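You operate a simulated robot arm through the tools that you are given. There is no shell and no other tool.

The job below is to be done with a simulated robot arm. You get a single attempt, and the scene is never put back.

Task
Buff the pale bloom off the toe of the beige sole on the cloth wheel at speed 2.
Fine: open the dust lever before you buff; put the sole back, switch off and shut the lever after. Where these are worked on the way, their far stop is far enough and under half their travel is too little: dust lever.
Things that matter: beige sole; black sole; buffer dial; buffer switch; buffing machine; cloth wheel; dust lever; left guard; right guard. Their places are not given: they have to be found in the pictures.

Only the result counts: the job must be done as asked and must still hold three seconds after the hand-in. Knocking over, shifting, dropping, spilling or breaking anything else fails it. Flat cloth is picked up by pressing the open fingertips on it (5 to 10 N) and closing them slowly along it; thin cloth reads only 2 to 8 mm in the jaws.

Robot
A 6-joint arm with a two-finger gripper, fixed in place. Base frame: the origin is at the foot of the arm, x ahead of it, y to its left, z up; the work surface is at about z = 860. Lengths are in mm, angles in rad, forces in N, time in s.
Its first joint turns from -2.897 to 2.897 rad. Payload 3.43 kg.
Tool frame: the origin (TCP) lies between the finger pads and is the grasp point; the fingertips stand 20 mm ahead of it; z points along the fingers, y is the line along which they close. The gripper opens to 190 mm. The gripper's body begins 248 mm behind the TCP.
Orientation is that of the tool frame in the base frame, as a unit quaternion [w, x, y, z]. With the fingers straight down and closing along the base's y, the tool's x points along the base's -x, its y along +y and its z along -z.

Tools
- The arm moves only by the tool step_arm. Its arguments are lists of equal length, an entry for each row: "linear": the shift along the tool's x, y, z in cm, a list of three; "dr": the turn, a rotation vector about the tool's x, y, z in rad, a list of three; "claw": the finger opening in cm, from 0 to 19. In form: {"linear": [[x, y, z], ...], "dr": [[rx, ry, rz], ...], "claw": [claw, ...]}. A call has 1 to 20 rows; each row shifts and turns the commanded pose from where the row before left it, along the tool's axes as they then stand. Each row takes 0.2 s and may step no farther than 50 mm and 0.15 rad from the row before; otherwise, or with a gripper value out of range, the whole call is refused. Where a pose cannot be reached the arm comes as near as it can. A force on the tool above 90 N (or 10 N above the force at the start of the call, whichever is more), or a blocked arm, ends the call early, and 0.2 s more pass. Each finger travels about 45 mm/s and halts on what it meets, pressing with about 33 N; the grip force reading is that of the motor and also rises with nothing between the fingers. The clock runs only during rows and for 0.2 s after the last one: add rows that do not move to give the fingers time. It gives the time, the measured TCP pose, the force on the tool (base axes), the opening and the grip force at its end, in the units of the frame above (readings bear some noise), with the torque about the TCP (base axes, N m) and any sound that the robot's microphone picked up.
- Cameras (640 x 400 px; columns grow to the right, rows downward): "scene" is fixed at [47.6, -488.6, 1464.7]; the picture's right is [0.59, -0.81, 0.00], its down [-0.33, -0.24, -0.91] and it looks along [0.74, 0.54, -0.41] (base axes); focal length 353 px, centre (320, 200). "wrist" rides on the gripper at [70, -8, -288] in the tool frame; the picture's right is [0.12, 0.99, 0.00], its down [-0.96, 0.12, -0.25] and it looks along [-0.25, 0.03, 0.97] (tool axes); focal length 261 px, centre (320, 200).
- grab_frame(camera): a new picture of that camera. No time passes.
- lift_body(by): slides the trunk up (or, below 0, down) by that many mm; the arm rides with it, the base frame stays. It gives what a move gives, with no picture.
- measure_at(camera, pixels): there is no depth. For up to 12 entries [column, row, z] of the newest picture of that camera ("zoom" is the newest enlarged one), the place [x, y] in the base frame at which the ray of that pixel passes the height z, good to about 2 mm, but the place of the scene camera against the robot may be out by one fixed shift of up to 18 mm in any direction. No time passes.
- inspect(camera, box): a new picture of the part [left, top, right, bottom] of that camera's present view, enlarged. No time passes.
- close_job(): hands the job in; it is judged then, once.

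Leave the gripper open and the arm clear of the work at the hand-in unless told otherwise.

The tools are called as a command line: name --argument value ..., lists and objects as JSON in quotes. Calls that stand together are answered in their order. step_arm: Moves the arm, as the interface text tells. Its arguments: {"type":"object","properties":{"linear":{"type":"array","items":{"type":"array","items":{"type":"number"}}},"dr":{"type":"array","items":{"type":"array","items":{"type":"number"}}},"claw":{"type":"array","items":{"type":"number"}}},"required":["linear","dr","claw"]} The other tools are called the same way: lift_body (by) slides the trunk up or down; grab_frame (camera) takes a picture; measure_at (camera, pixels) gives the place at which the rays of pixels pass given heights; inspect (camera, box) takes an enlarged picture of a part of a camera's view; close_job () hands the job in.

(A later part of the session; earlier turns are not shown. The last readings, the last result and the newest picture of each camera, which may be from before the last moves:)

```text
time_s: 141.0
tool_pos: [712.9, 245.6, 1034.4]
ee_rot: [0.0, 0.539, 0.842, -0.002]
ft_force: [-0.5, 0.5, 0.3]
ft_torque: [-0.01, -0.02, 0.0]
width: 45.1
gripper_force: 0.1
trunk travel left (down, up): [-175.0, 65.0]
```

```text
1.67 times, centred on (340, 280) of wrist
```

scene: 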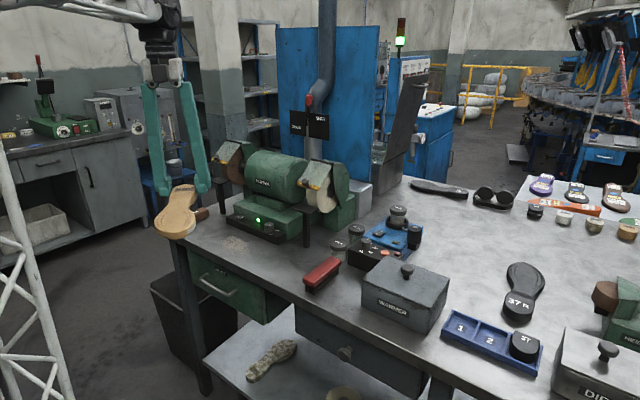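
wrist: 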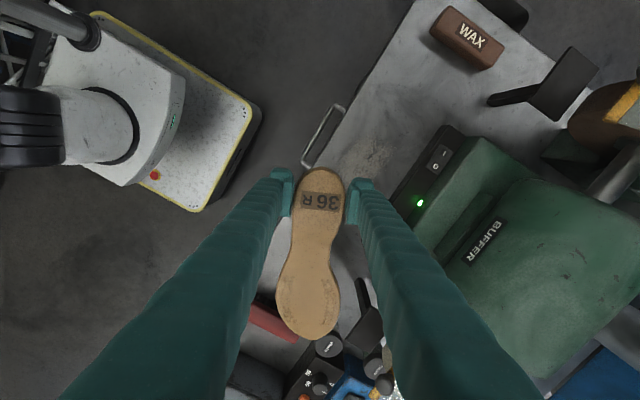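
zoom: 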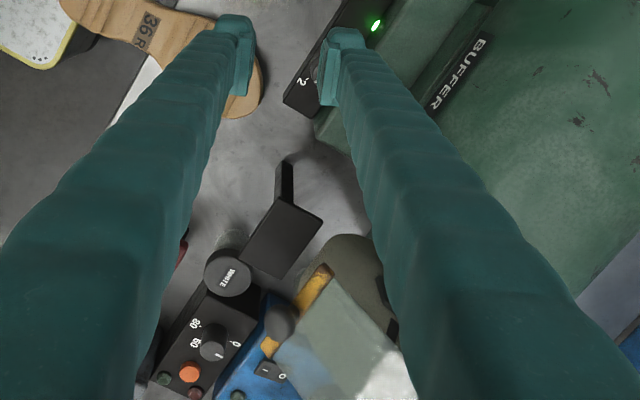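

The sole slipped out of the fingers. Stop and look where it is.

grab_frame --camera "scene"

grab_frame --camera "wrist"

```text
taken
```

scene: 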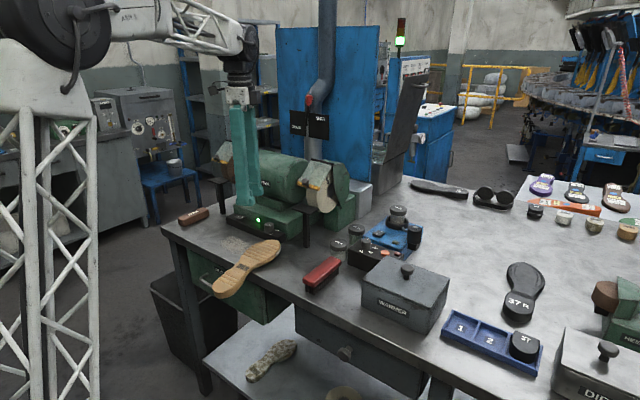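

```text
taken
```

wrist: 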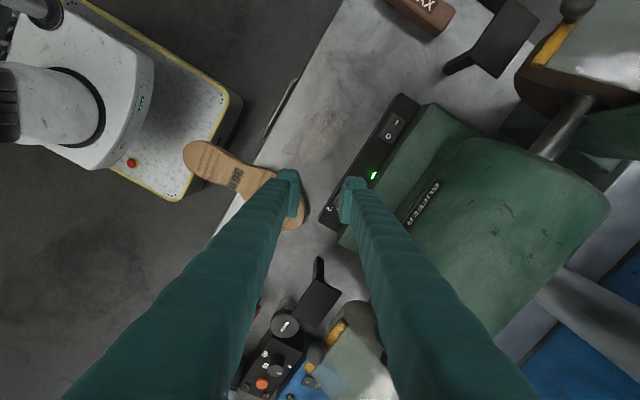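

The sole lies outsole-up on the bench's front edge, heel overhanging, toe on the bench. I'll measure it, lift the hand clear with minimal time, and check it's at rest.

measure_at --camera "wrist" --pixels '[[187, 152, 875], [237, 178, 880], [262, 185, 870], [300, 225, 870], [262, 165, 860], [295, 75, 860], [232, 205, 860]]'

step_arm --linear '[[0, 0, -4]]' --dr '[[0, 0, 0]]' --claw '[5]'

inspect --camera "scene" --box '[180, 210, 320, 320]'

grab_frame --camera "wrist"

```text
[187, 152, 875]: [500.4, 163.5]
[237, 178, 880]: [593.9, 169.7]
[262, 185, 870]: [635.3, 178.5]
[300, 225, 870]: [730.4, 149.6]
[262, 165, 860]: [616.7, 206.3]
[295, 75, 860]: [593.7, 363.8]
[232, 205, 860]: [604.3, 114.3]
```

```text
time_s: 141.4
tool_pos: [710.6, 248.1, 1072.5]
ee_rot: [-0.001, 0.539, 0.843, -0.003]
ft_force: [0.8, -0.2, 0.1]
ft_torque: [0.0, 0.09, 0.02]
width: 49.9
gripper_force: 0.0
trunk travel left (down, up): [-175.0, 65.0]
```

```text
3.64 times, centred on (250, 265) of scene
```

zoom: 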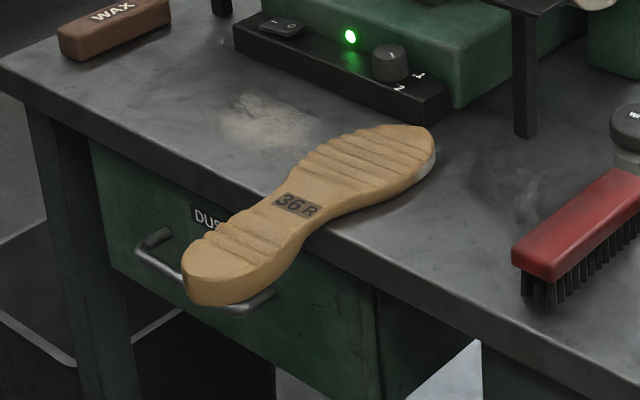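

```text
taken
```

wrist: 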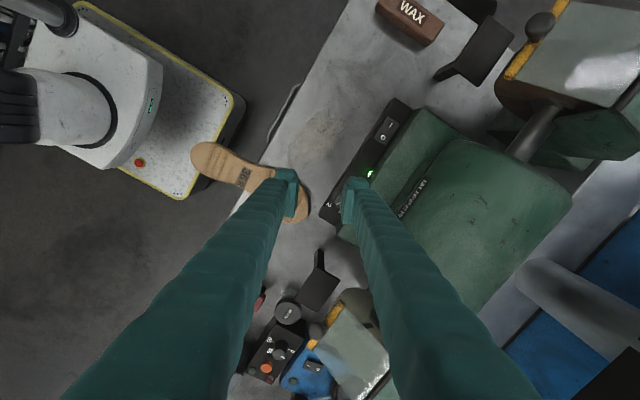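

The sole has flipped (lugs up) but it's at rest: toe on the bench, heel overhanging the edge, and the remaining bloom spot now on its -y flank. I'll regrip the overhanging heel from above (fingers across y). First raise, straighten yaw and move over the heel at (547,166).

step_arm --linear '[[0, 0, -3], [0, 0, 0], [0, 0, 0], [0, 0, 0], [0, 0, 0], [0, 0, 0], [0, 0, 0], [0, 0, 0], [0, 0, 0], [4, -2, 0], [4, -2, 0], [4, -2, 0], [4, -2, 0], [0, 0, 0]]' --dr '[[0, 0, 0], [0, 0, -0.142], [0, 0, -0.142], [0, 0, -0.142], [0, 0, -0.142], [0, 0, -0.142], [0, 0, -0.142], [0, 0, -0.142], [0, 0, -0.142], [0, 0, 0], [0, 0, 0], [0, 0, 0], [0, 0, 0], [0, 0, 0]]' --claw '[6, 8, 10, 12, 12, 12, 12, 12, 12, 12, 12, 12, 12, 12]'

grab_frame --camera "wrist"

inspect --camera "scene" --box '[180, 210, 320, 320]'

```text
time_s: 144.4
tool_pos: [553.2, 163.3, 1107.3]
ee_rot: [0.0, 0.001, 1.0, -0.002]
ft_force: [0.0, 0.0, 0.3]
ft_torque: [0.02, 0.0, 0.03]
width: 120.2
gripper_force: 0.1
trunk travel left (down, up): [-175.0, 65.0]
```

```text
taken
```

wrist: 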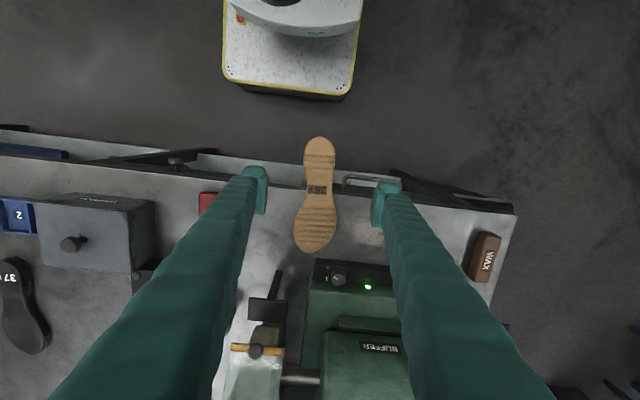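

```text
3.64 times, centred on (250, 265) of scene
```

zoom: 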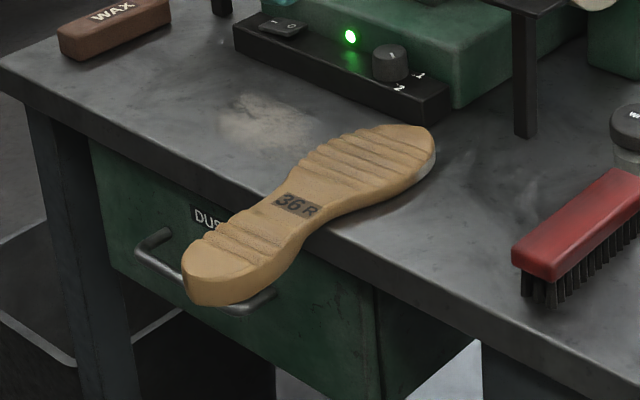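

It's at rest. Measure it from this vertical view.

measure_at --camera "wrist" --pixels '[[320, 137, 875], [303, 158, 875], [336, 158, 875], [312, 253, 872], [294, 228, 872], [337, 228, 872], [308, 188, 875], [333, 190, 875], [350, 186, 860], [270, 172, 860]]'

inspect --camera "wrist" --box '[270, 120, 370, 260]'

```text
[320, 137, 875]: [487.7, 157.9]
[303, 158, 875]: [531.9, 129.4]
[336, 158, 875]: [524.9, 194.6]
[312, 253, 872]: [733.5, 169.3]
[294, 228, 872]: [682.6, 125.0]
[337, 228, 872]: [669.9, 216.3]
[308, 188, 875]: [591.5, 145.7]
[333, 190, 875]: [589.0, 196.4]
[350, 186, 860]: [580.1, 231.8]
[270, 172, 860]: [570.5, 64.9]
```

```text
2.86 times, centred on (320, 190) of wrist
```

zoom: 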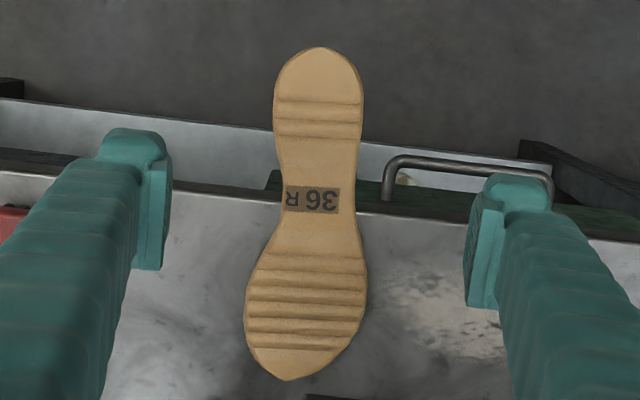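

Heel centre ≈(533,162), bench edge x≈578. Descend around the heel (fingers clear of the bench edge), with tips just under its underside.

step_arm --linear '[[1.0, 0, 4.5], [1.0, 0, 4.5], [0, 0, 4.5], [0, 0, 4.5], [0, 0, 0]]' --dr '[[0, 0, -0.045], [0, 0, 0], [0, 0, 0], [0, 0, 0], [0, 0, 0]]' --claw '[12, 12, 12, 12, 12]'

grab_frame --camera "wrist"

inspect --camera "scene" --box '[180, 190, 320, 320]'

```text
time_s: 145.6
tool_pos: [534.1, 164.1, 925.4]
ee_rot: [-0.001, -0.022, 1.0, -0.002]
ft_force: [-0.3, 0.2, -0.2]
ft_torque: [-0.03, 0.01, -0.03]
width: 119.9
gripper_force: 0.0
trunk travel left (down, up): [-175.0, 65.0]
```

```text
taken
```

wrist: 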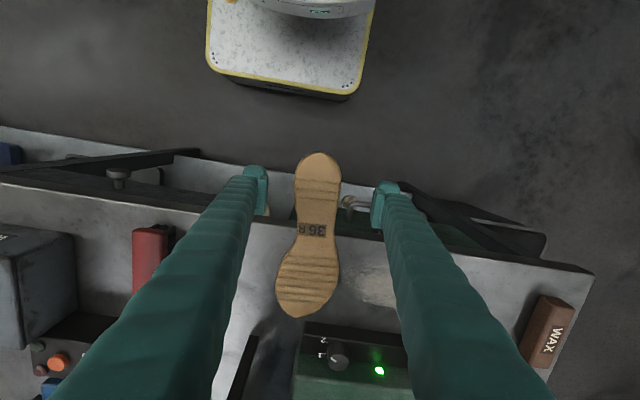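

```text
3.08 times, centred on (250, 255) of scene
```

zoom: 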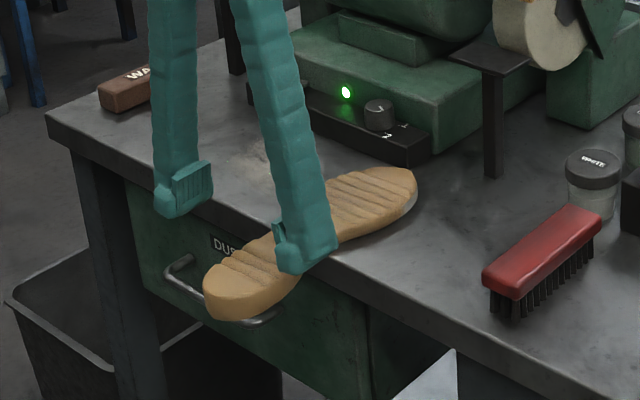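

Aligned. Descend 50 mm, then close.

step_arm --linear '[[0, -0.1, 2], [0, 0, 2], [0, 0, 1], [0, 0, 0]]' --dr '[[0, 0, 0], [0, 0, 0], [0, 0, 0], [0, 0, 0]]' --claw '[12, 11, 10, 10]'

inspect --camera "wrist" --box '[240, 140, 400, 330]'

inspect --camera "scene" --box '[180, 220, 300, 320]'

```text
time_s: 146.6
tool_pos: [534.4, 162.3, 875.2]
ee_rot: [-0.001, -0.022, 1.0, -0.002]
ft_force: [-1.3, -0.5, 0.0]
ft_torque: [-0.03, 0.0, 0.0]
width: 100.1
gripper_force: 0.1
trunk travel left (down, up): [-175.0, 65.0]
```

```text
2.11 times, centred on (320, 235) of wrist
```

zoom: 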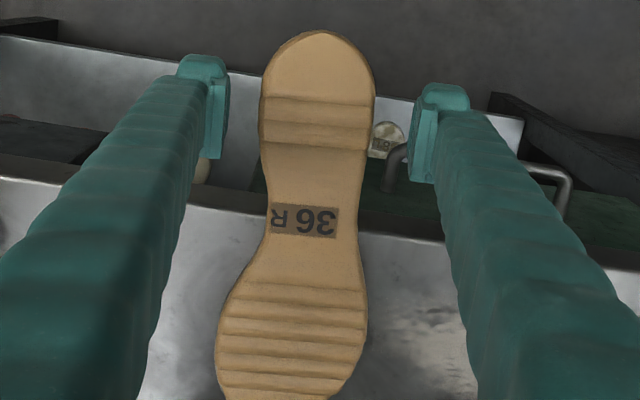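

```text
4.00 times, centred on (240, 270) of scene
```

zoom: 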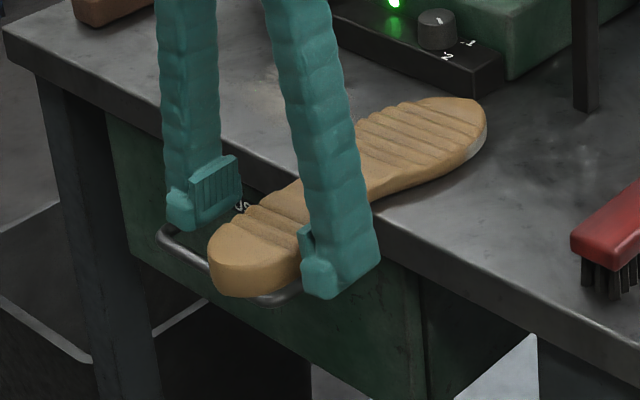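

Close on the heel.

step_arm --linear '[[0, 0, 0], [0, 0, 0], [0, 0, 0], [0, 0, 0], [0, 0, 0]]' --dr '[[0, 0, 0], [0, 0, 0], [0, 0, 0], [0, 0, 0], [0, 0, 0]]' --claw '[8, 6.5, 4, 3.5, 3.5]'

inspect --camera "wrist" --box '[240, 140, 400, 330]'

```text
time_s: 147.8
tool_pos: [534.5, 162.9, 875.7]
ee_rot: [-0.001, -0.021, 1.0, -0.002]
ft_force: [-0.7, -0.2, -0.6]
ft_torque: [-0.04, 0.0, -0.05]
width: 61.5
gripper_force: 33.1
trunk travel left (down, up): [-175.0, 65.0]
```

```text
2.11 times, centred on (320, 235) of wrist
```

zoom: 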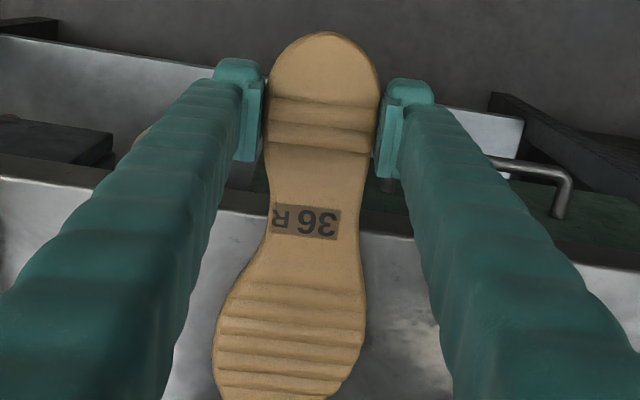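

Gripped (61.5 mm). Lift straight up.

step_arm --linear '[[0, 0, -1], [0, 0, -3], [0, 0, -4.5], [0, 0, -4.5], [0, 0, -4.5], [0, 0, -4.5], [0, 0, 0]]' --dr '[[0, 0, 0], [0, 0, 0], [0, 0, 0], [0, 0, 0], [0, 0, 0], [0, 0, 0], [0, 0, 0]]' --claw '[3.5, 3.5, 3.5, 3.5, 3.5, 3.5, 3.5]'

grab_frame --camera "wrist"

inspect --camera "scene" --box '[180, 130, 360, 270]'

```text
time_s: 149.4
tool_pos: [535.8, 163.4, 1097.8]
ee_rot: [-0.001, -0.021, 1.0, -0.001]
ft_force: [-0.2, 0.5, -0.9]
ft_torque: [0.01, 0.09, 0.03]
width: 61.3
gripper_force: 32.6
trunk travel left (down, up): [-175.0, 65.0]
```

```text
taken
```

wrist: 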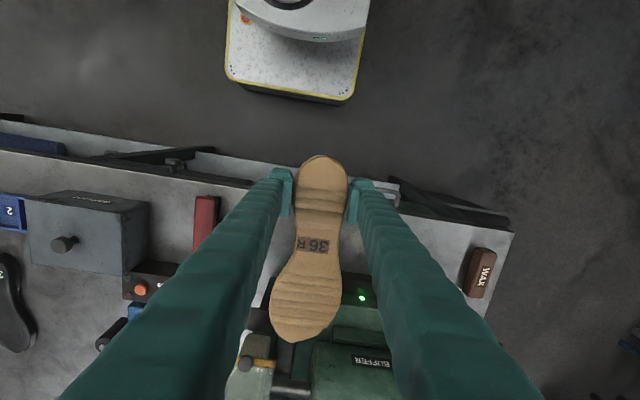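

```text
2.86 times, centred on (270, 200) of scene
```

zoom: 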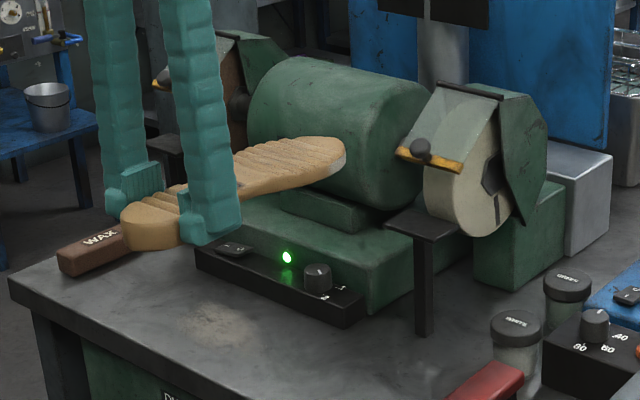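

Sole is level in the grip, lugs up. Rotate to yaw -0.99 and move in front of the wheel for the remaining flank.

step_arm --linear '[[0, 0, 0], [0, 0, 0], [0, 0, 0], [0, 0, 0], [0, 0, 0], [0, 0, 0], [0, 0, 0], [2.25, -3.97, 0], [2.25, -3.97, 0], [2.25, -3.97, 0], [2.25, -3.97, 0], [2.25, -3.97, 0], [0, 0, 0]]' --dr '[[0, 0, -0.135], [0, 0, -0.135], [0, 0, -0.135], [0, 0, -0.135], [0, 0, -0.135], [0, 0, -0.135], [0, 0, -0.137], [0, 0, 0], [0, 0, 0], [0, 0, 0], [0, 0, 0], [0, 0, 0], [0, 0, 0]]' --claw '[3.5, 3.5, 3.5, 3.5, 3.5, 3.5, 3.5, 3.5, 3.5, 3.5, 3.5, 3.5, 3.5]'

step_arm --linear '[[0, 0, 3.5], [0, 0, 3.4], [0, 0, 0]]' --dr '[[0, 0, 0], [0, 0, 0], [0, 0, 0]]' --claw '[3.5, 3.5, 3.5]'

grab_frame --camera "wrist"

inspect --camera "scene" --box '[250, 150, 370, 250]'

```text
time_s: 152.2
tool_pos: [637.1, -39.1, 1089.4]
ee_rot: [-0.003, -0.475, 0.88, -0.001]
ft_force: [0.1, 0.4, -1.6]
ft_torque: [-0.06, 0.05, 0.03]
width: 61.3
gripper_force: 33.1
trunk travel left (down, up): [-175.0, 65.0]
```

```text
time_s: 153.0
tool_pos: [637.8, -40.8, 1023.9]
ee_rot: [-0.001, -0.475, 0.88, -0.001]
ft_force: [-0.1, -0.2, -2.6]
ft_torque: [-0.07, 0.05, 0.02]
width: 61.5
gripper_force: 33.3
trunk travel left (down, up): [-175.0, 65.0]
```

```text
taken
```

wrist: 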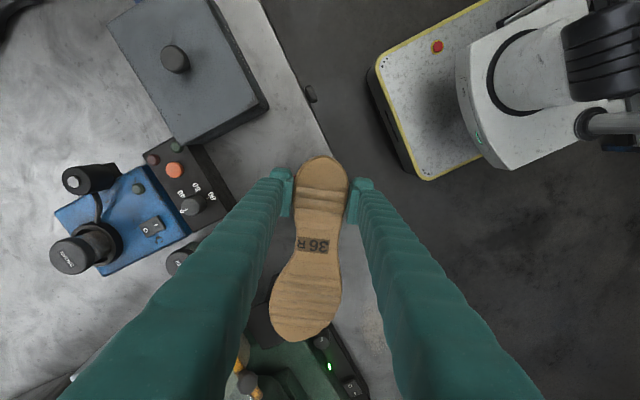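

```text
4.00 times, centred on (310, 200) of scene
```

zoom: 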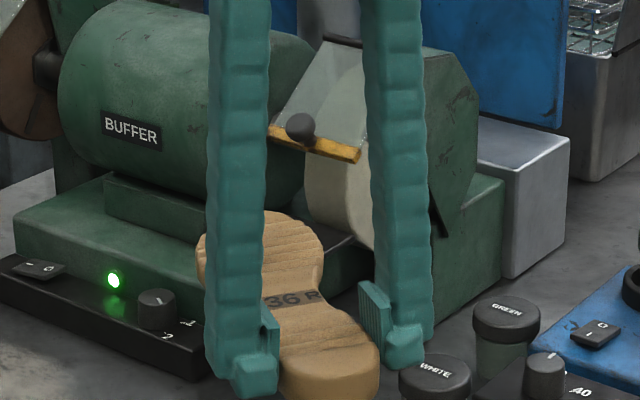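

Raise 4 mm and advance 45 mm.

step_arm --linear '[[0, 0, -0.4], [-0.82, -1.25, 0], [-0.82, -1.25, 0], [-0.82, -1.25, 0], [0, 0, 0]]' --dr '[[0, 0, 0], [0, 0, 0], [0, 0, 0], [0, 0, 0], [0, 0, 0]]' --claw '[3.5, 3.5, 3.5, 3.5, 3.5]'

inspect --camera "wrist" --box '[200, 160, 400, 400]'

inspect --camera "scene" --box '[270, 160, 350, 220]'

```text
time_s: 154.2
tool_pos: [682.8, -39.9, 1031.8]
ee_rot: [-0.002, -0.475, 0.88, -0.001]
ft_force: [0.4, 0.1, -1.6]
ft_torque: [-0.07, 0.07, -0.01]
width: 61.6
gripper_force: 33.5
trunk travel left (down, up): [-175.0, 65.0]
```

```text
1.67 times, centred on (300, 280) of wrist
```

zoom: 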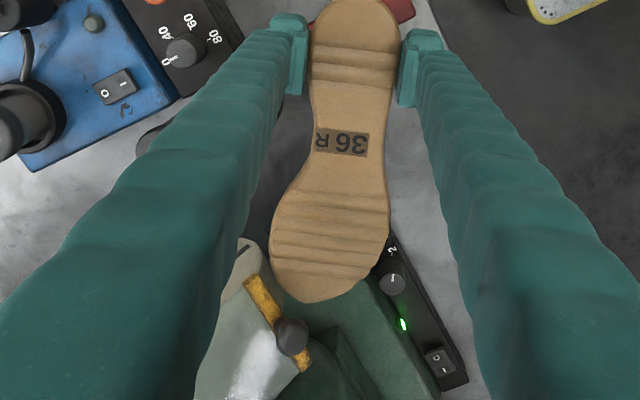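

```text
6.67 times, centred on (310, 190) of scene
```

zoom: 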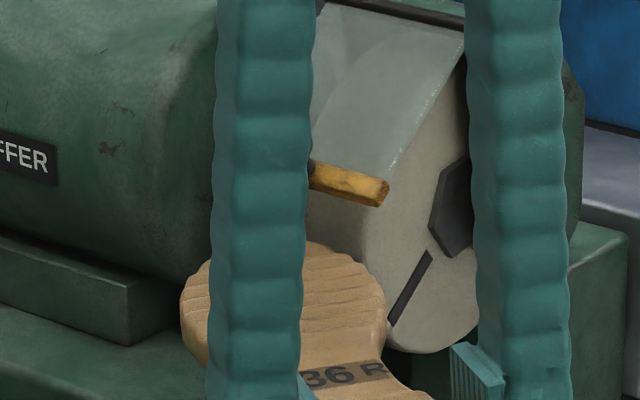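

step_arm --linear '[[-0.27, -0.42, 0.3], [-0.27, -0.42, 0.3], [0, 0, 0.1], [0, 0, 0]]' --dr '[[0, 0, 0], [0, 0, 0], [0, 0, 0], [0, 0, 0]]' --claw '[3.5, 3.5, 3.5, 3.5]'

step_arm --linear '[[-0.16, -0.25, 0], [0, 0, 0]]' --dr '[[0, 0, 0], [0, 0, 0]]' --claw '[3.5, 3.5]'

inspect --camera "wrist" --box '[200, 160, 400, 400]'

```text
time_s: 155.2
tool_pos: [693.9, -39.8, 1024.1]
ee_rot: [-0.002, -0.475, 0.88, -0.002]
ft_force: [-1.2, -0.8, 2.7]
ft_torque: [0.38, -0.43, 0.06]
width: 62.0
gripper_force: 32.7
trunk travel left (down, up): [-175.0, 65.0]
```

```text
time_s: 155.8
tool_pos: [695.7, -39.7, 1023.1]
ee_rot: [-0.001, -0.475, 0.88, -0.001]
ft_force: [-5.5, -1.4, -2.2]
ft_torque: [0.01, 0.12, 0.51]
width: 61.9
gripper_force: 33.2
trunk travel left (down, up): [-175.0, 65.0]
```

```text
1.67 times, centred on (300, 280) of wrist
```

zoom: 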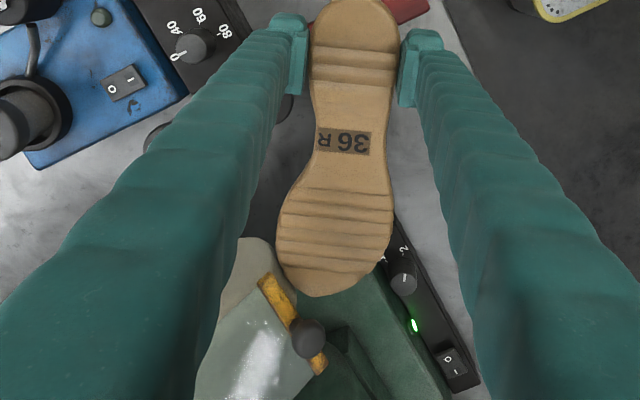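

Contact at 5.5 N. Press 1.5 mm more and hold in short stretches.

step_arm --linear '[[-0.08, -0.125, 0], [0, 0, 0], [0, 0, 0], [0, 0, 0]]' --dr '[[0, 0, 0], [0, 0, 0], [0, 0, 0], [0, 0, 0]]' --claw '[3.5, 3.5, 3.5, 3.5]'

step_arm --linear '[[-0.1, -0.16, 0], [0, 0, 0], [0, 0, 0], [0, 0, 0]]' --dr '[[0, 0, 0], [0, 0, 0], [0, 0, 0], [0, 0, 0]]' --claw '[3.5, 3.5, 3.5, 3.5]'

inspect --camera "wrist" --box '[200, 160, 400, 400]'

```text
time_s: 156.8
tool_pos: [699.2, -40.8, 1024.1]
ee_rot: [-0.001, -0.475, 0.88, -0.001]
ft_force: [-4.6, -0.6, -1.9]
ft_torque: [-0.06, 0.26, 0.66]
width: 61.7
gripper_force: 32.8
trunk travel left (down, up): [-175.0, 65.0]
```

```text
time_s: 157.8
tool_pos: [699.3, -39.0, 1024.5]
ee_rot: [-0.001, -0.475, 0.88, -0.001]
ft_force: [-9.3, -4.5, 2.7]
ft_torque: [0.43, 0.4, 1.05]
width: 62.4
gripper_force: 32.7
trunk travel left (down, up): [-175.0, 65.0]
```

```text
1.67 times, centred on (300, 280) of wrist
```

zoom: 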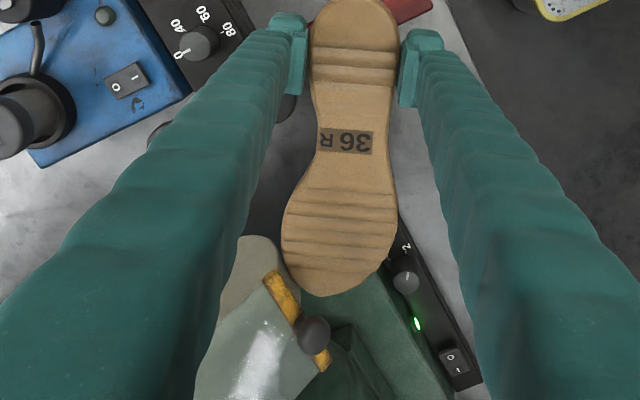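

9 N contact achieved, and the grip width is creeping (62.4), so retreat now and look.

step_arm --linear '[[0.8, 1.25, -0.1], [1.5, 2.3, -0.3], [2, 3.2, -1], [2, 3.2, -2], [0, 0, -3], [0, 0, 0]]' --dr '[[0, 0, 0], [0, 0, 0], [0, 0, 0], [0, 0, 0], [0, 0, 0], [0, 0, 0]]' --claw '[3.5, 3.5, 3.5, 3.5, 3.5, 3.5]'

grab_frame --camera "wrist"

grab_frame --camera "scene"

```text
time_s: 159.2
tool_pos: [580.1, -36.0, 1085.8]
ee_rot: [-0.002, -0.475, 0.88, -0.001]
ft_force: [0.6, -0.8, -0.8]
ft_torque: [-0.09, 0.03, 0.0]
width: 61.8
gripper_force: 33.4
trunk travel left (down, up): [-175.0, 65.0]
```

```text
taken
```

wrist: 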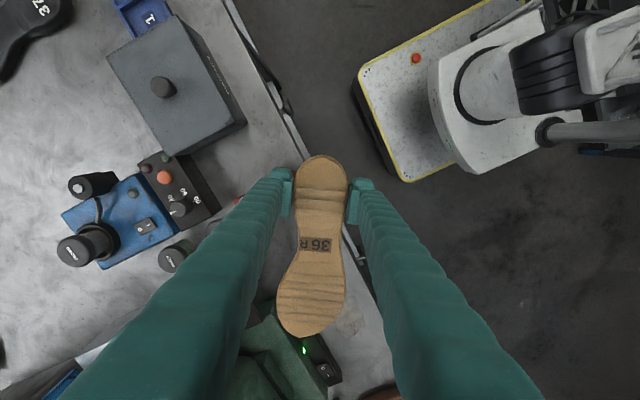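

```text
taken
```

scene: 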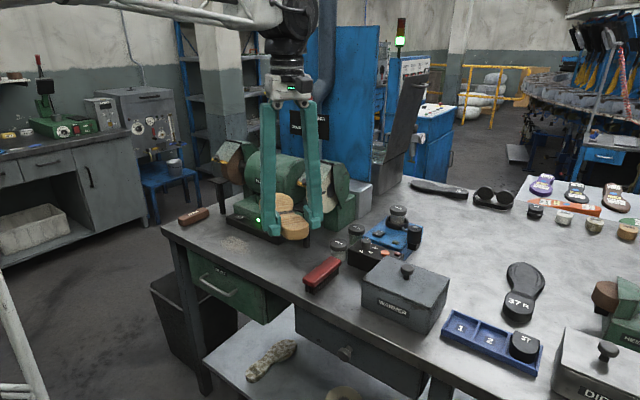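

Turn to show the -y flank to the camera.

step_arm --linear '[[1.5, 3, 0], [0, 2, 0], [0, 0, 0], [0, 0, 0], [0, 0, 0], [0, 0, 0], [0, 0, 0], [0, 0, 0], [0, 0, 0], [0, 0, 0], [0, 0, 0], [0, 0, 0], [0, 0, 0], [0, 0, 0], [0, 0, 0], [0, 0, 0], [0, 0, 0]]' --dr '[[0, 0, 0], [0, 0, 0], [0, 0, 0.148], [0, 0, 0.148], [0, 0, 0.148], [0, 0, 0.148], [0, 0, 0.148], [0, 0, 0.148], [0, 0, 0.148], [0, 0, 0.148], [0, 0, 0.148], [0, 0, 0.148], [0, 0, 0.148], [0, 0, 0.148], [0, 0, 0.148], [0, 0, 0.148], [0, 0, 0]]' --claw '[3.5, 3.5, 3.5, 3.5, 3.5, 3.5, 3.5, 3.5, 3.5, 3.5, 3.5, 3.5, 3.5, 3.5, 3.5, 3.5, 3.5]'

inspect --camera "scene" --box '[260, 190, 390, 280]'

```text
time_s: 162.8
tool_pos: [530.6, -23.6, 1087.3]
ee_rot: [0.0, 0.516, 0.856, -0.003]
ft_force: [-0.5, 0.3, -0.9]
ft_torque: [0.06, -0.01, -0.03]
width: 61.8
gripper_force: 32.7
trunk travel left (down, up): [-175.0, 65.0]
```

```text
4.44 times, centred on (325, 235) of scene
```

zoom: 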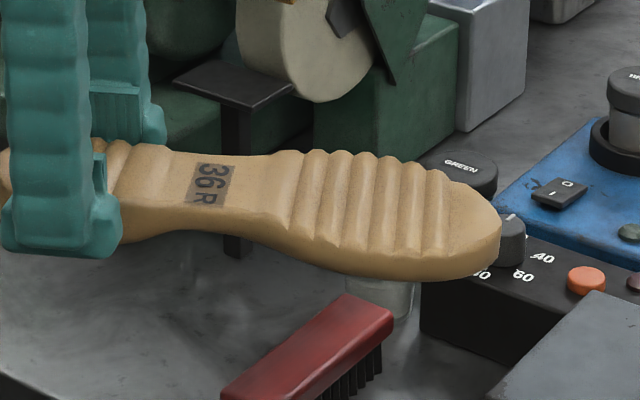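

That flank is clean. Zoom, then turn head-on to confirm all of the toe.

inspect --camera "scene" --box '[325, 215, 375, 265]'

step_arm --linear '[[0, 0, 0], [0, 0, 0], [0, 0, 0], [0, 0, 0], [0, 0, 0], [0, 0, 0], [0, 0, 0], [0, 0, 0], [0, 0, 0], [0, 0, 0], [0, 0, 0]]' --dr '[[0, 0, 0.148], [0, 0, 0.148], [0, 0, 0.148], [0, 0, 0.148], [0, 0, 0.148], [0, 0, 0.148], [0, 0, 0.148], [0, 0, 0.148], [0, 0, 0.148], [0, 0, 0.148], [0, 0, 0]]' --claw '[3.5, 3.5, 3.5, 3.5, 3.5, 3.5, 3.5, 3.5, 3.5, 3.5, 3.5]'

grab_frame --camera "scene"

inspect --camera "scene" --box '[220, 220, 310, 300]'

```text
8.00 times, centred on (350, 240) of scene
```

zoom: 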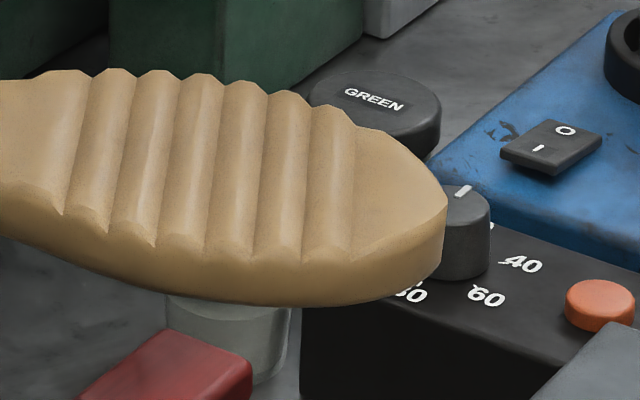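

```text
time_s: 165.2
tool_pos: [530.5, -22.3, 1085.8]
ee_rot: [0.001, 0.959, 0.285, -0.001]
ft_force: [0.5, -0.1, -1.4]
ft_torque: [0.03, -0.11, -0.02]
width: 61.7
gripper_force: 33.8
trunk travel left (down, up): [-175.0, 65.0]
```

```text
taken
```

scene: 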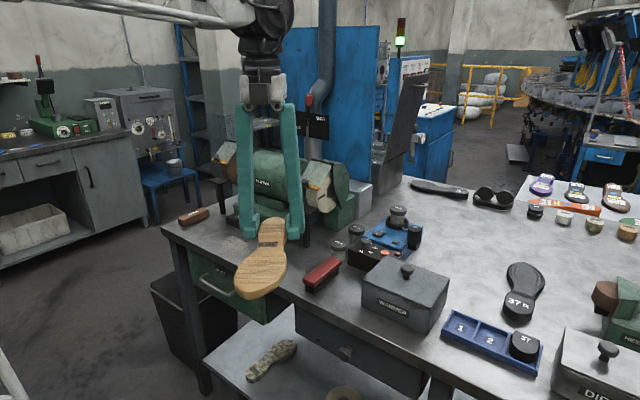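

```text
5.00 times, centred on (265, 260) of scene
```

zoom: 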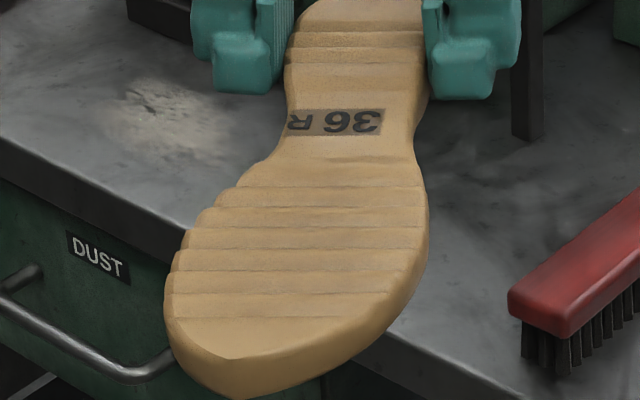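

The toe is entirely clean now: no bloom on tip or flanks. Now the sole must go back stitched-side up, but it's lying lug-side up in my hand, so I'll flip it: lay it at the bench's front edge with the heel overhanging (as it lay before), regrip the heel top/bottom with the hand horizontal, and turn it over. First turn back to yaw ≈0 and go to y=110.

step_arm --linear '[[0, 0, 0], [0, 0, 0], [0, 0, 0], [0, 0, 0], [0, 0, 0], [0, 0, 0], [0, 0, 0], [0, 0, 0], [0, 0, 0], [0, 0, 0], [0, 0, 0], [0, 0, 0], [0, 0, 0], [0, 0, 0], [0, 0, 0], [0, 0, 0], [0, 0, 0], [0, 0, 0], [0, 0, 0]]' --dr '[[0, 0, -0.145], [0, 0, -0.145], [0, 0, -0.145], [0, 0, -0.145], [0, 0, -0.145], [0, 0, -0.145], [0, 0, -0.145], [0, 0, -0.145], [0, 0, -0.145], [0, 0, -0.145], [0, 0, -0.145], [0, 0, -0.145], [0, 0, -0.145], [0, 0, -0.145], [0, 0, -0.145], [0, 0, -0.145], [0, 0, -0.145], [0, 0, -0.1], [0, 0, 0]]' --claw '[3.5, 3.5, 3.5, 3.5, 3.5, 3.5, 3.5, 3.5, 3.5, 3.5, 3.5, 3.5, 3.5, 3.5, 3.5, 3.5, 3.5, 3.5, 3.5]'

step_arm --linear '[[0, 4.4, 0], [0, 4.4, 0], [0, 4.4, 0], [0, 0, 4.5], [0, 0, 4.5], [0, 0, 4.5], [0, 0, 0]]' --dr '[[0, 0, 0], [0, 0, 0], [0, 0, 0], [0, 0, 0], [0, 0, 0], [0, 0, 0], [0, 0, 0]]' --claw '[3.5, 3.5, 3.5, 3.5, 3.5, 3.5, 3.5]'

grab_frame --camera "wrist"

inspect --camera "scene" --box '[180, 170, 340, 310]'

```text
time_s: 169.2
tool_pos: [531.9, -23.7, 1087.6]
ee_rot: [-0.002, -0.003, 1.0, -0.003]
ft_force: [0.2, -0.5, -1.6]
ft_torque: [-0.02, 0.09, -0.01]
width: 61.6
gripper_force: 32.8
trunk travel left (down, up): [-175.0, 65.0]
```

```text
time_s: 170.8
tool_pos: [531.1, 112.3, 951.1]
ee_rot: [0.0, -0.002, 1.0, -0.002]
ft_force: [0.9, 0.4, -1.2]
ft_torque: [0.01, 0.11, 0.01]
width: 61.6
gripper_force: 33.4
trunk travel left (down, up): [-175.0, 65.0]
```

```text
taken
```

wrist: 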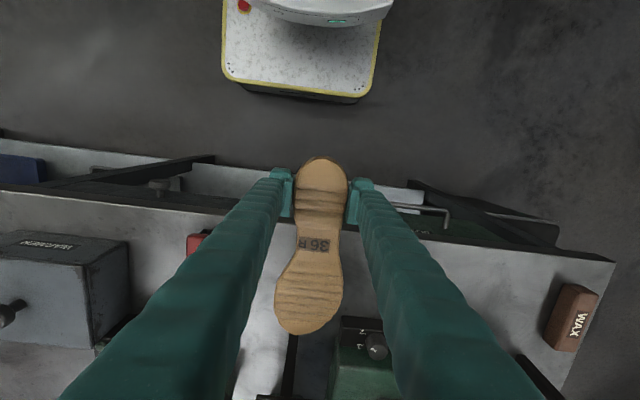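

```text
2.86 times, centred on (260, 240) of scene
```

zoom: 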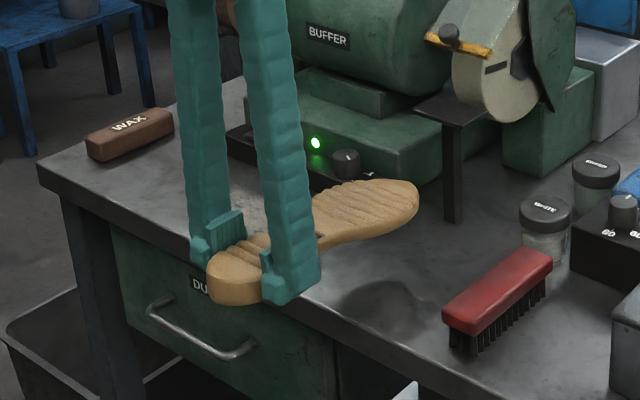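

Lower onto the bench edge slowly.

step_arm --linear '[[0, 0, 3], [0, 0, 2], [0, 0, 1], [0, 0, 0.7], [0, 0, 0.5], [0, 0, 0]]' --dr '[[0, 0, 0], [0, 0, 0], [0, 0, 0], [0, 0, 0], [0, 0, 0], [0, 0, 0]]' --claw '[3.5, 3.5, 3.5, 3.5, 3.5, 3.5]'

inspect --camera "scene" --box '[180, 210, 320, 310]'

grab_frame --camera "wrist"

```text
time_s: 172.2
tool_pos: [530.5, 109.0, 880.1]
ee_rot: [-0.001, -0.002, 1.0, -0.001]
ft_force: [-0.9, 1.4, -0.3]
ft_torque: [0.04, -0.28, 0.31]
width: 61.5
gripper_force: 32.5
trunk travel left (down, up): [-175.0, 65.0]
```

```text
4.00 times, centred on (250, 260) of scene
```

zoom: 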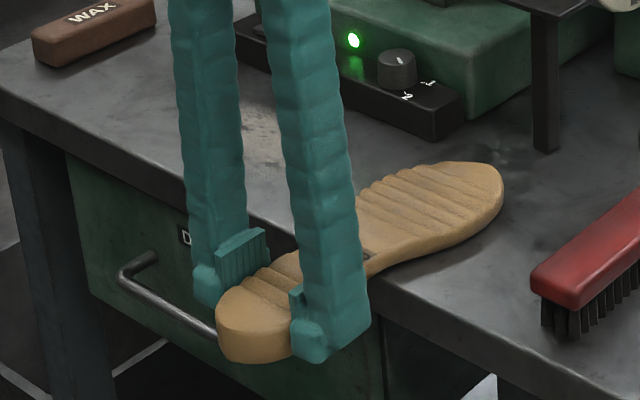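

```text
taken
```

wrist: 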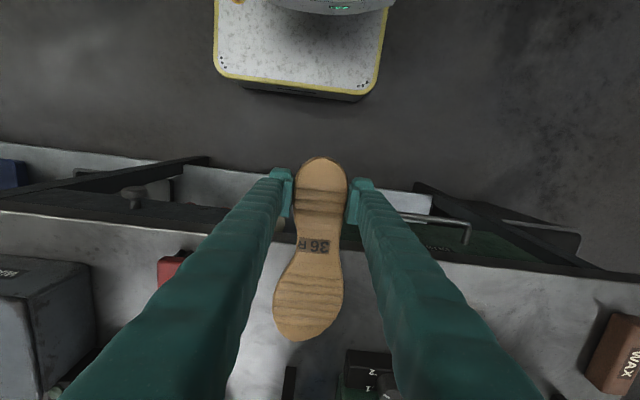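

step_arm --linear '[[0, 0, 0.25], [0, 0, 0.2], [0, 0, 0]]' --dr '[[0, 0, 0], [0, 0, 0], [0, 0, 0]]' --claw '[3.5, 3.5, 3.5]'

inspect --camera "wrist" --box '[240, 140, 400, 350]'

```text
time_s: 173.0
tool_pos: [530.0, 108.2, 876.1]
ee_rot: [-0.002, -0.001, 1.0, -0.003]
ft_force: [6.3, 2.0, 4.9]
ft_torque: [-0.17, -0.49, 0.26]
width: 61.5
gripper_force: 33.0
trunk travel left (down, up): [-175.0, 65.0]
```

```text
1.90 times, centred on (320, 245) of wrist
```

zoom: 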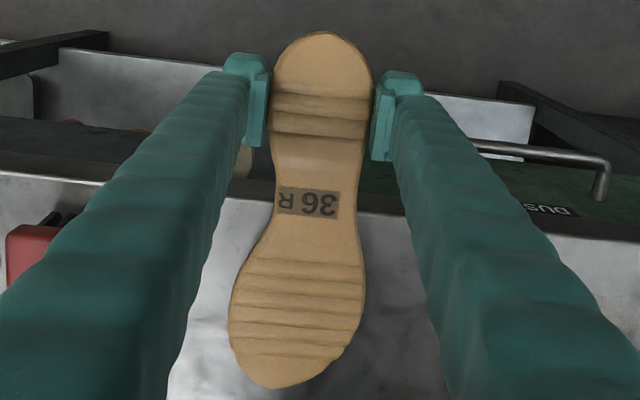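

Flat on the bench with the same overhang as before. Release and lift clear, then check it stays.

step_arm --linear '[[0, 0, 0], [0, 0, 0], [0, 0, 0], [0, 0, -1], [0, 0, -3], [0, 0, -4], [0, 0, 0]]' --dr '[[0, 0, 0], [0, 0, 0], [0, 0, 0], [0, 0, 0], [0, 0, 0], [0, 0, 0], [0, 0, 0]]' --claw '[6.8, 8, 10, 10, 10, 10, 10]'

grab_frame --camera "wrist"

inspect --camera "scene" --box '[180, 210, 320, 310]'

```text
time_s: 174.6
tool_pos: [528.8, 108.6, 956.0]
ee_rot: [-0.001, -0.002, 1.0, -0.002]
ft_force: [-0.4, -0.1, 0.5]
ft_torque: [0.02, 0.0, -0.01]
width: 99.9
gripper_force: 0.0
trunk travel left (down, up): [-175.0, 65.0]
```

```text
taken
```

wrist: 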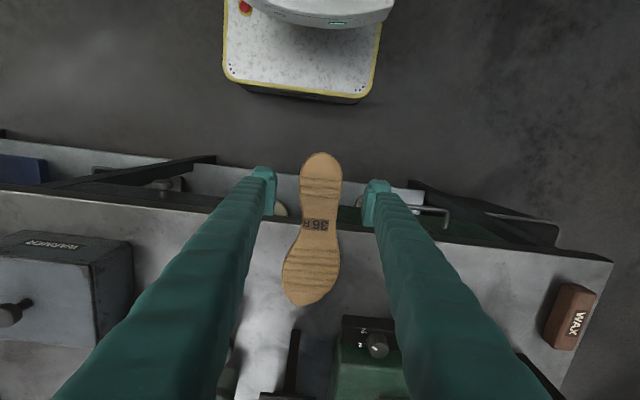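

```text
4.00 times, centred on (250, 260) of scene
```

zoom: 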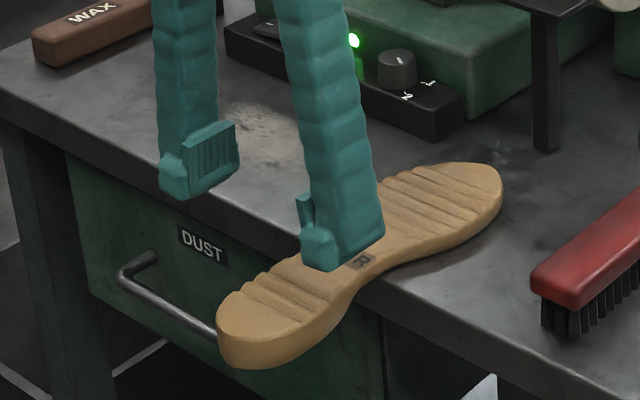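

It stays. Measure it, then raise and swing the hand to horizontal pointing +y, in front of the bench at the right.

measure_at --camera "wrist" --pixels '[[321, 152, 880], [302, 185, 880], [341, 185, 880], [305, 305, 875], [300, 212, 860], [360, 222, 860]]'

step_arm --linear '[[0, 0, -4.5], [0, -3, -4], [0, -4.5, 0], [0, -4.5, 0], [0, -4.5, 0], [0, 0, 0]]' --dr '[[0, 0, 0], [0, 0, 0], [0, 0, 0], [0, 0, 0], [0, 0, 0], [0, 0, 0]]' --claw '[10, 10, 8, 7, 6.5, 6.5]'

step_arm --linear '[[0, 0, 0], [0, 0, 0], [0, 0, 0], [0, 0, 0], [0, 0, 0], [0, 0, 0], [0, 0, 0], [0, 0, 0], [0, 0, 0], [0, 0, 0], [0, 0, 0], [0, 0, 0]]' --dr '[[-0.143, 0, 0], [-0.143, 0, 0], [-0.143, 0, 0], [-0.143, 0, 0], [-0.143, 0, 0], [-0.143, 0, 0], [-0.143, 0, 0], [-0.143, 0, 0], [-0.143, 0, 0], [-0.143, 0, 0], [-0.141, 0, 0], [0, 0, 0]]' --claw '[6.5, 6.5, 6.5, 6.5, 6.5, 6.5, 6.5, 6.5, 6.5, 6.5, 6.5, 6.5]'

grab_frame --camera "scene"

grab_frame --camera "wrist"

```text
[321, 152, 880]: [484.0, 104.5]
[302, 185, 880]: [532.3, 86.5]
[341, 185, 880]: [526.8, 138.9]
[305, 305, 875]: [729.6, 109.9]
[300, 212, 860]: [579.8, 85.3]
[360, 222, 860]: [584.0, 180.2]
```

```text
time_s: 176.0
tool_pos: [531.3, -53.8, 1042.6]
ee_rot: [-0.001, -0.002, 1.0, -0.002]
ft_force: [0.2, 0.4, -0.1]
ft_torque: [-0.04, -0.02, 0.02]
width: 64.9
gripper_force: 0.1
trunk travel left (down, up): [-175.0, 65.0]
```

```text
time_s: 178.6
tool_pos: [531.9, -56.6, 1040.5]
ee_rot: [-0.002, -0.002, 0.708, 0.706]
ft_force: [0.0, 0.2, 0.3]
ft_torque: [0.0, -0.02, 0.0]
width: 65.1
gripper_force: 0.0
trunk travel left (down, up): [-175.0, 65.0]
```

```text
taken
```

scene: 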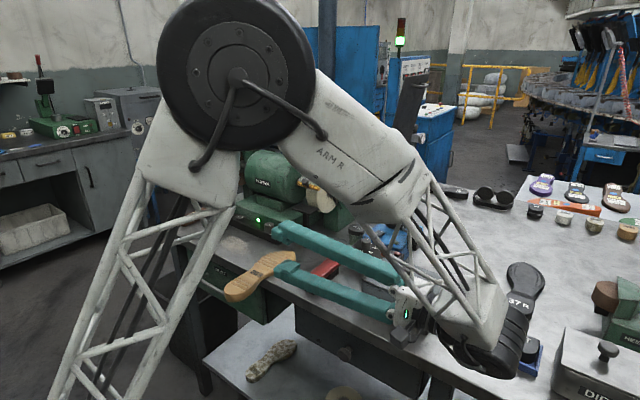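

```text
taken
```

wrist: 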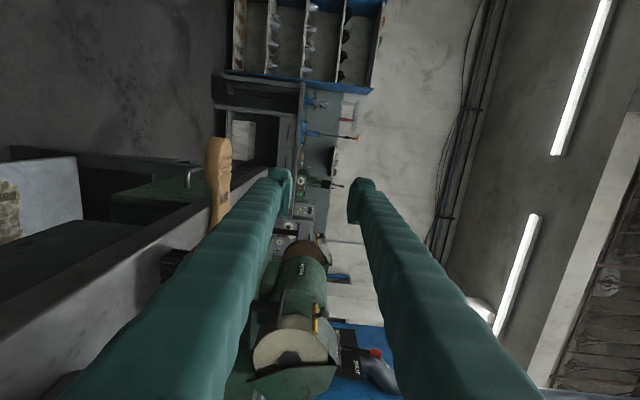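

Horizontal hand pose works. To keep the wrist away from the bench I'll point it diagonally (20° toward +x), move to ~130 mm short of the heel, and lower to heel height.

step_arm --linear '[[0, 0, 0], [0, 0, 0], [0, 0, 0], [3.6, 0, 0.98], [3.6, 0, 0.98], [0, 0, 0]]' --dr '[[0, -0.117, 0], [0, -0.117, 0], [0, -0.116, 0], [0, 0, 0], [0, 0, 0], [0, 0, 0]]' --claw '[6.5, 6.5, 6.5, 6.5, 6.5, 6.5]'

step_arm --linear '[[0, -4.18, 0], [0, -4.18, 0], [0, -4.18, 0], [0, -4, 0], [0, 0, 0]]' --dr '[[0, 0, 0], [0, 0, 0], [0, 0, 0], [0, 0, 0], [0, 0, 0]]' --claw '[6.5, 6.5, 6.5, 6.5, 6.5]'

grab_frame --camera "scene"

grab_frame --camera "wrist"

```text
time_s: 180.0
tool_pos: [469.3, -11.5, 1042.1]
ee_rot: [0.122, 0.122, 0.698, 0.695]
ft_force: [0.5, -0.4, 0.3]
ft_torque: [0.02, 0.01, 0.04]
width: 64.9
gripper_force: 0.1
trunk travel left (down, up): [-175.0, 65.0]
```

```text
time_s: 181.2
tool_pos: [469.5, -13.0, 876.1]
ee_rot: [0.121, 0.122, 0.698, 0.696]
ft_force: [0.2, 0.0, -0.7]
ft_torque: [0.0, 0.05, 0.0]
width: 64.6
gripper_force: 0.0
trunk travel left (down, up): [-175.0, 65.0]
```

```text
taken
```

scene: 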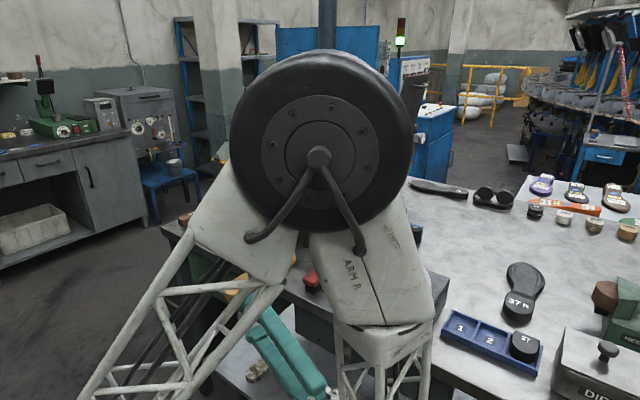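

```text
taken
```

wrist: 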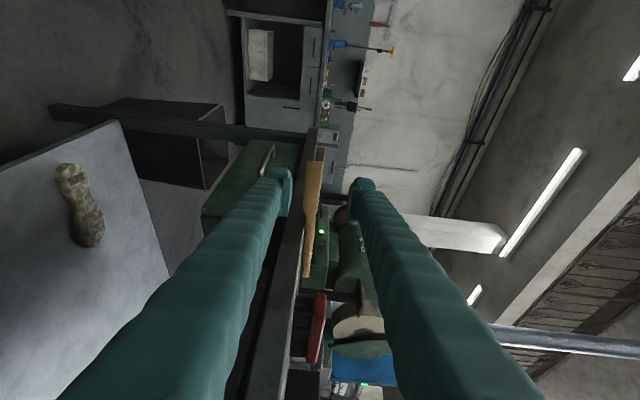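

The sole shows edge-on between the fingers (col ~313). Zoom to check the height.

inspect --camera "wrist" --box '[260, 140, 380, 300]'

```text
2.50 times, centred on (320, 220) of wrist
```

zoom: 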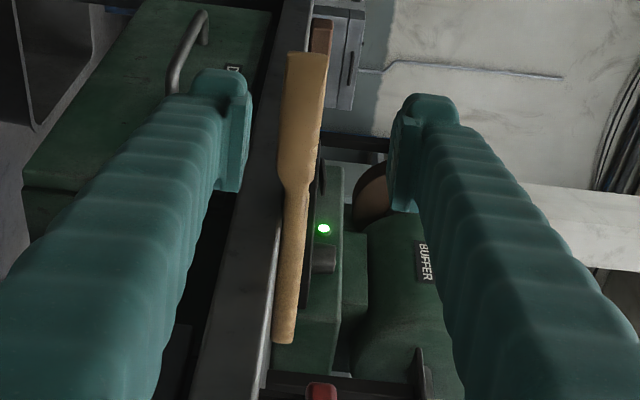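

The heel's mid-height is ~10 mm below the hand's centre. Lower 10 mm and advance 95 mm along the fingers.

step_arm --linear '[[0, -1, 0], [0, 0, 2.5], [0, 0, 2.5], [0, 0, 2.5], [0, 0, 2], [0, 0, 0]]' --dr '[[0, 0, 0], [0, 0, 0], [0, 0, 0], [0, 0, 0], [0, 0, 0], [0, 0, 0]]' --claw '[6.5, 6.5, 6.5, 6.5, 6.5, 6.5]'

inspect --camera "wrist" --box '[260, 120, 380, 300]'

inspect --camera "scene" --box '[180, 210, 320, 320]'

```text
time_s: 182.6
tool_pos: [526.4, 48.7, 870.1]
ee_rot: [0.119, 0.121, 0.699, 0.695]
ft_force: [-0.3, 0.5, -0.3]
ft_torque: [0.0, -0.01, -0.01]
width: 64.9
gripper_force: 0.1
out of reach, approached as far as the arm can: row 2, 3, 4, 5
trunk travel left (down, up): [-175.0, 65.0]
```

```text
2.22 times, centred on (320, 210) of wrist
```

zoom: 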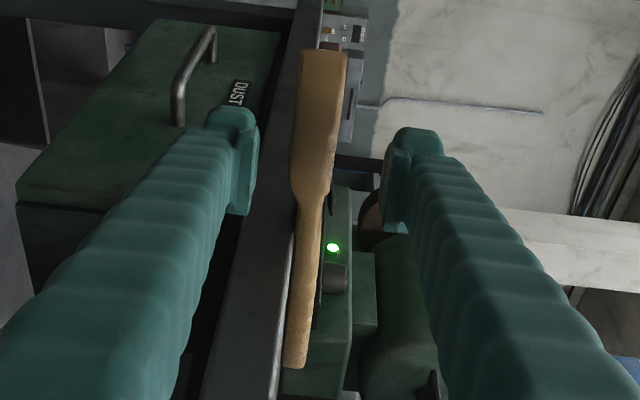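

```text
3.64 times, centred on (250, 265) of scene
```

zoom: 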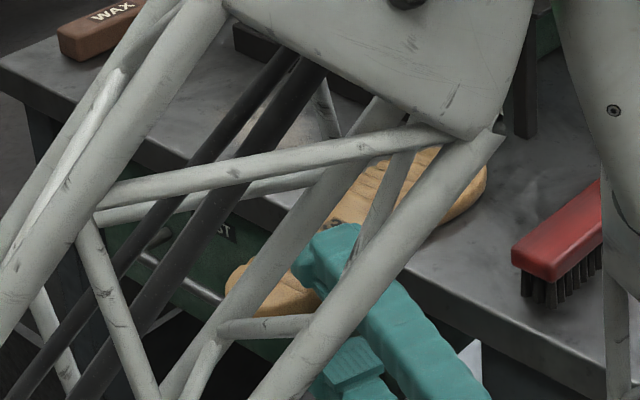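

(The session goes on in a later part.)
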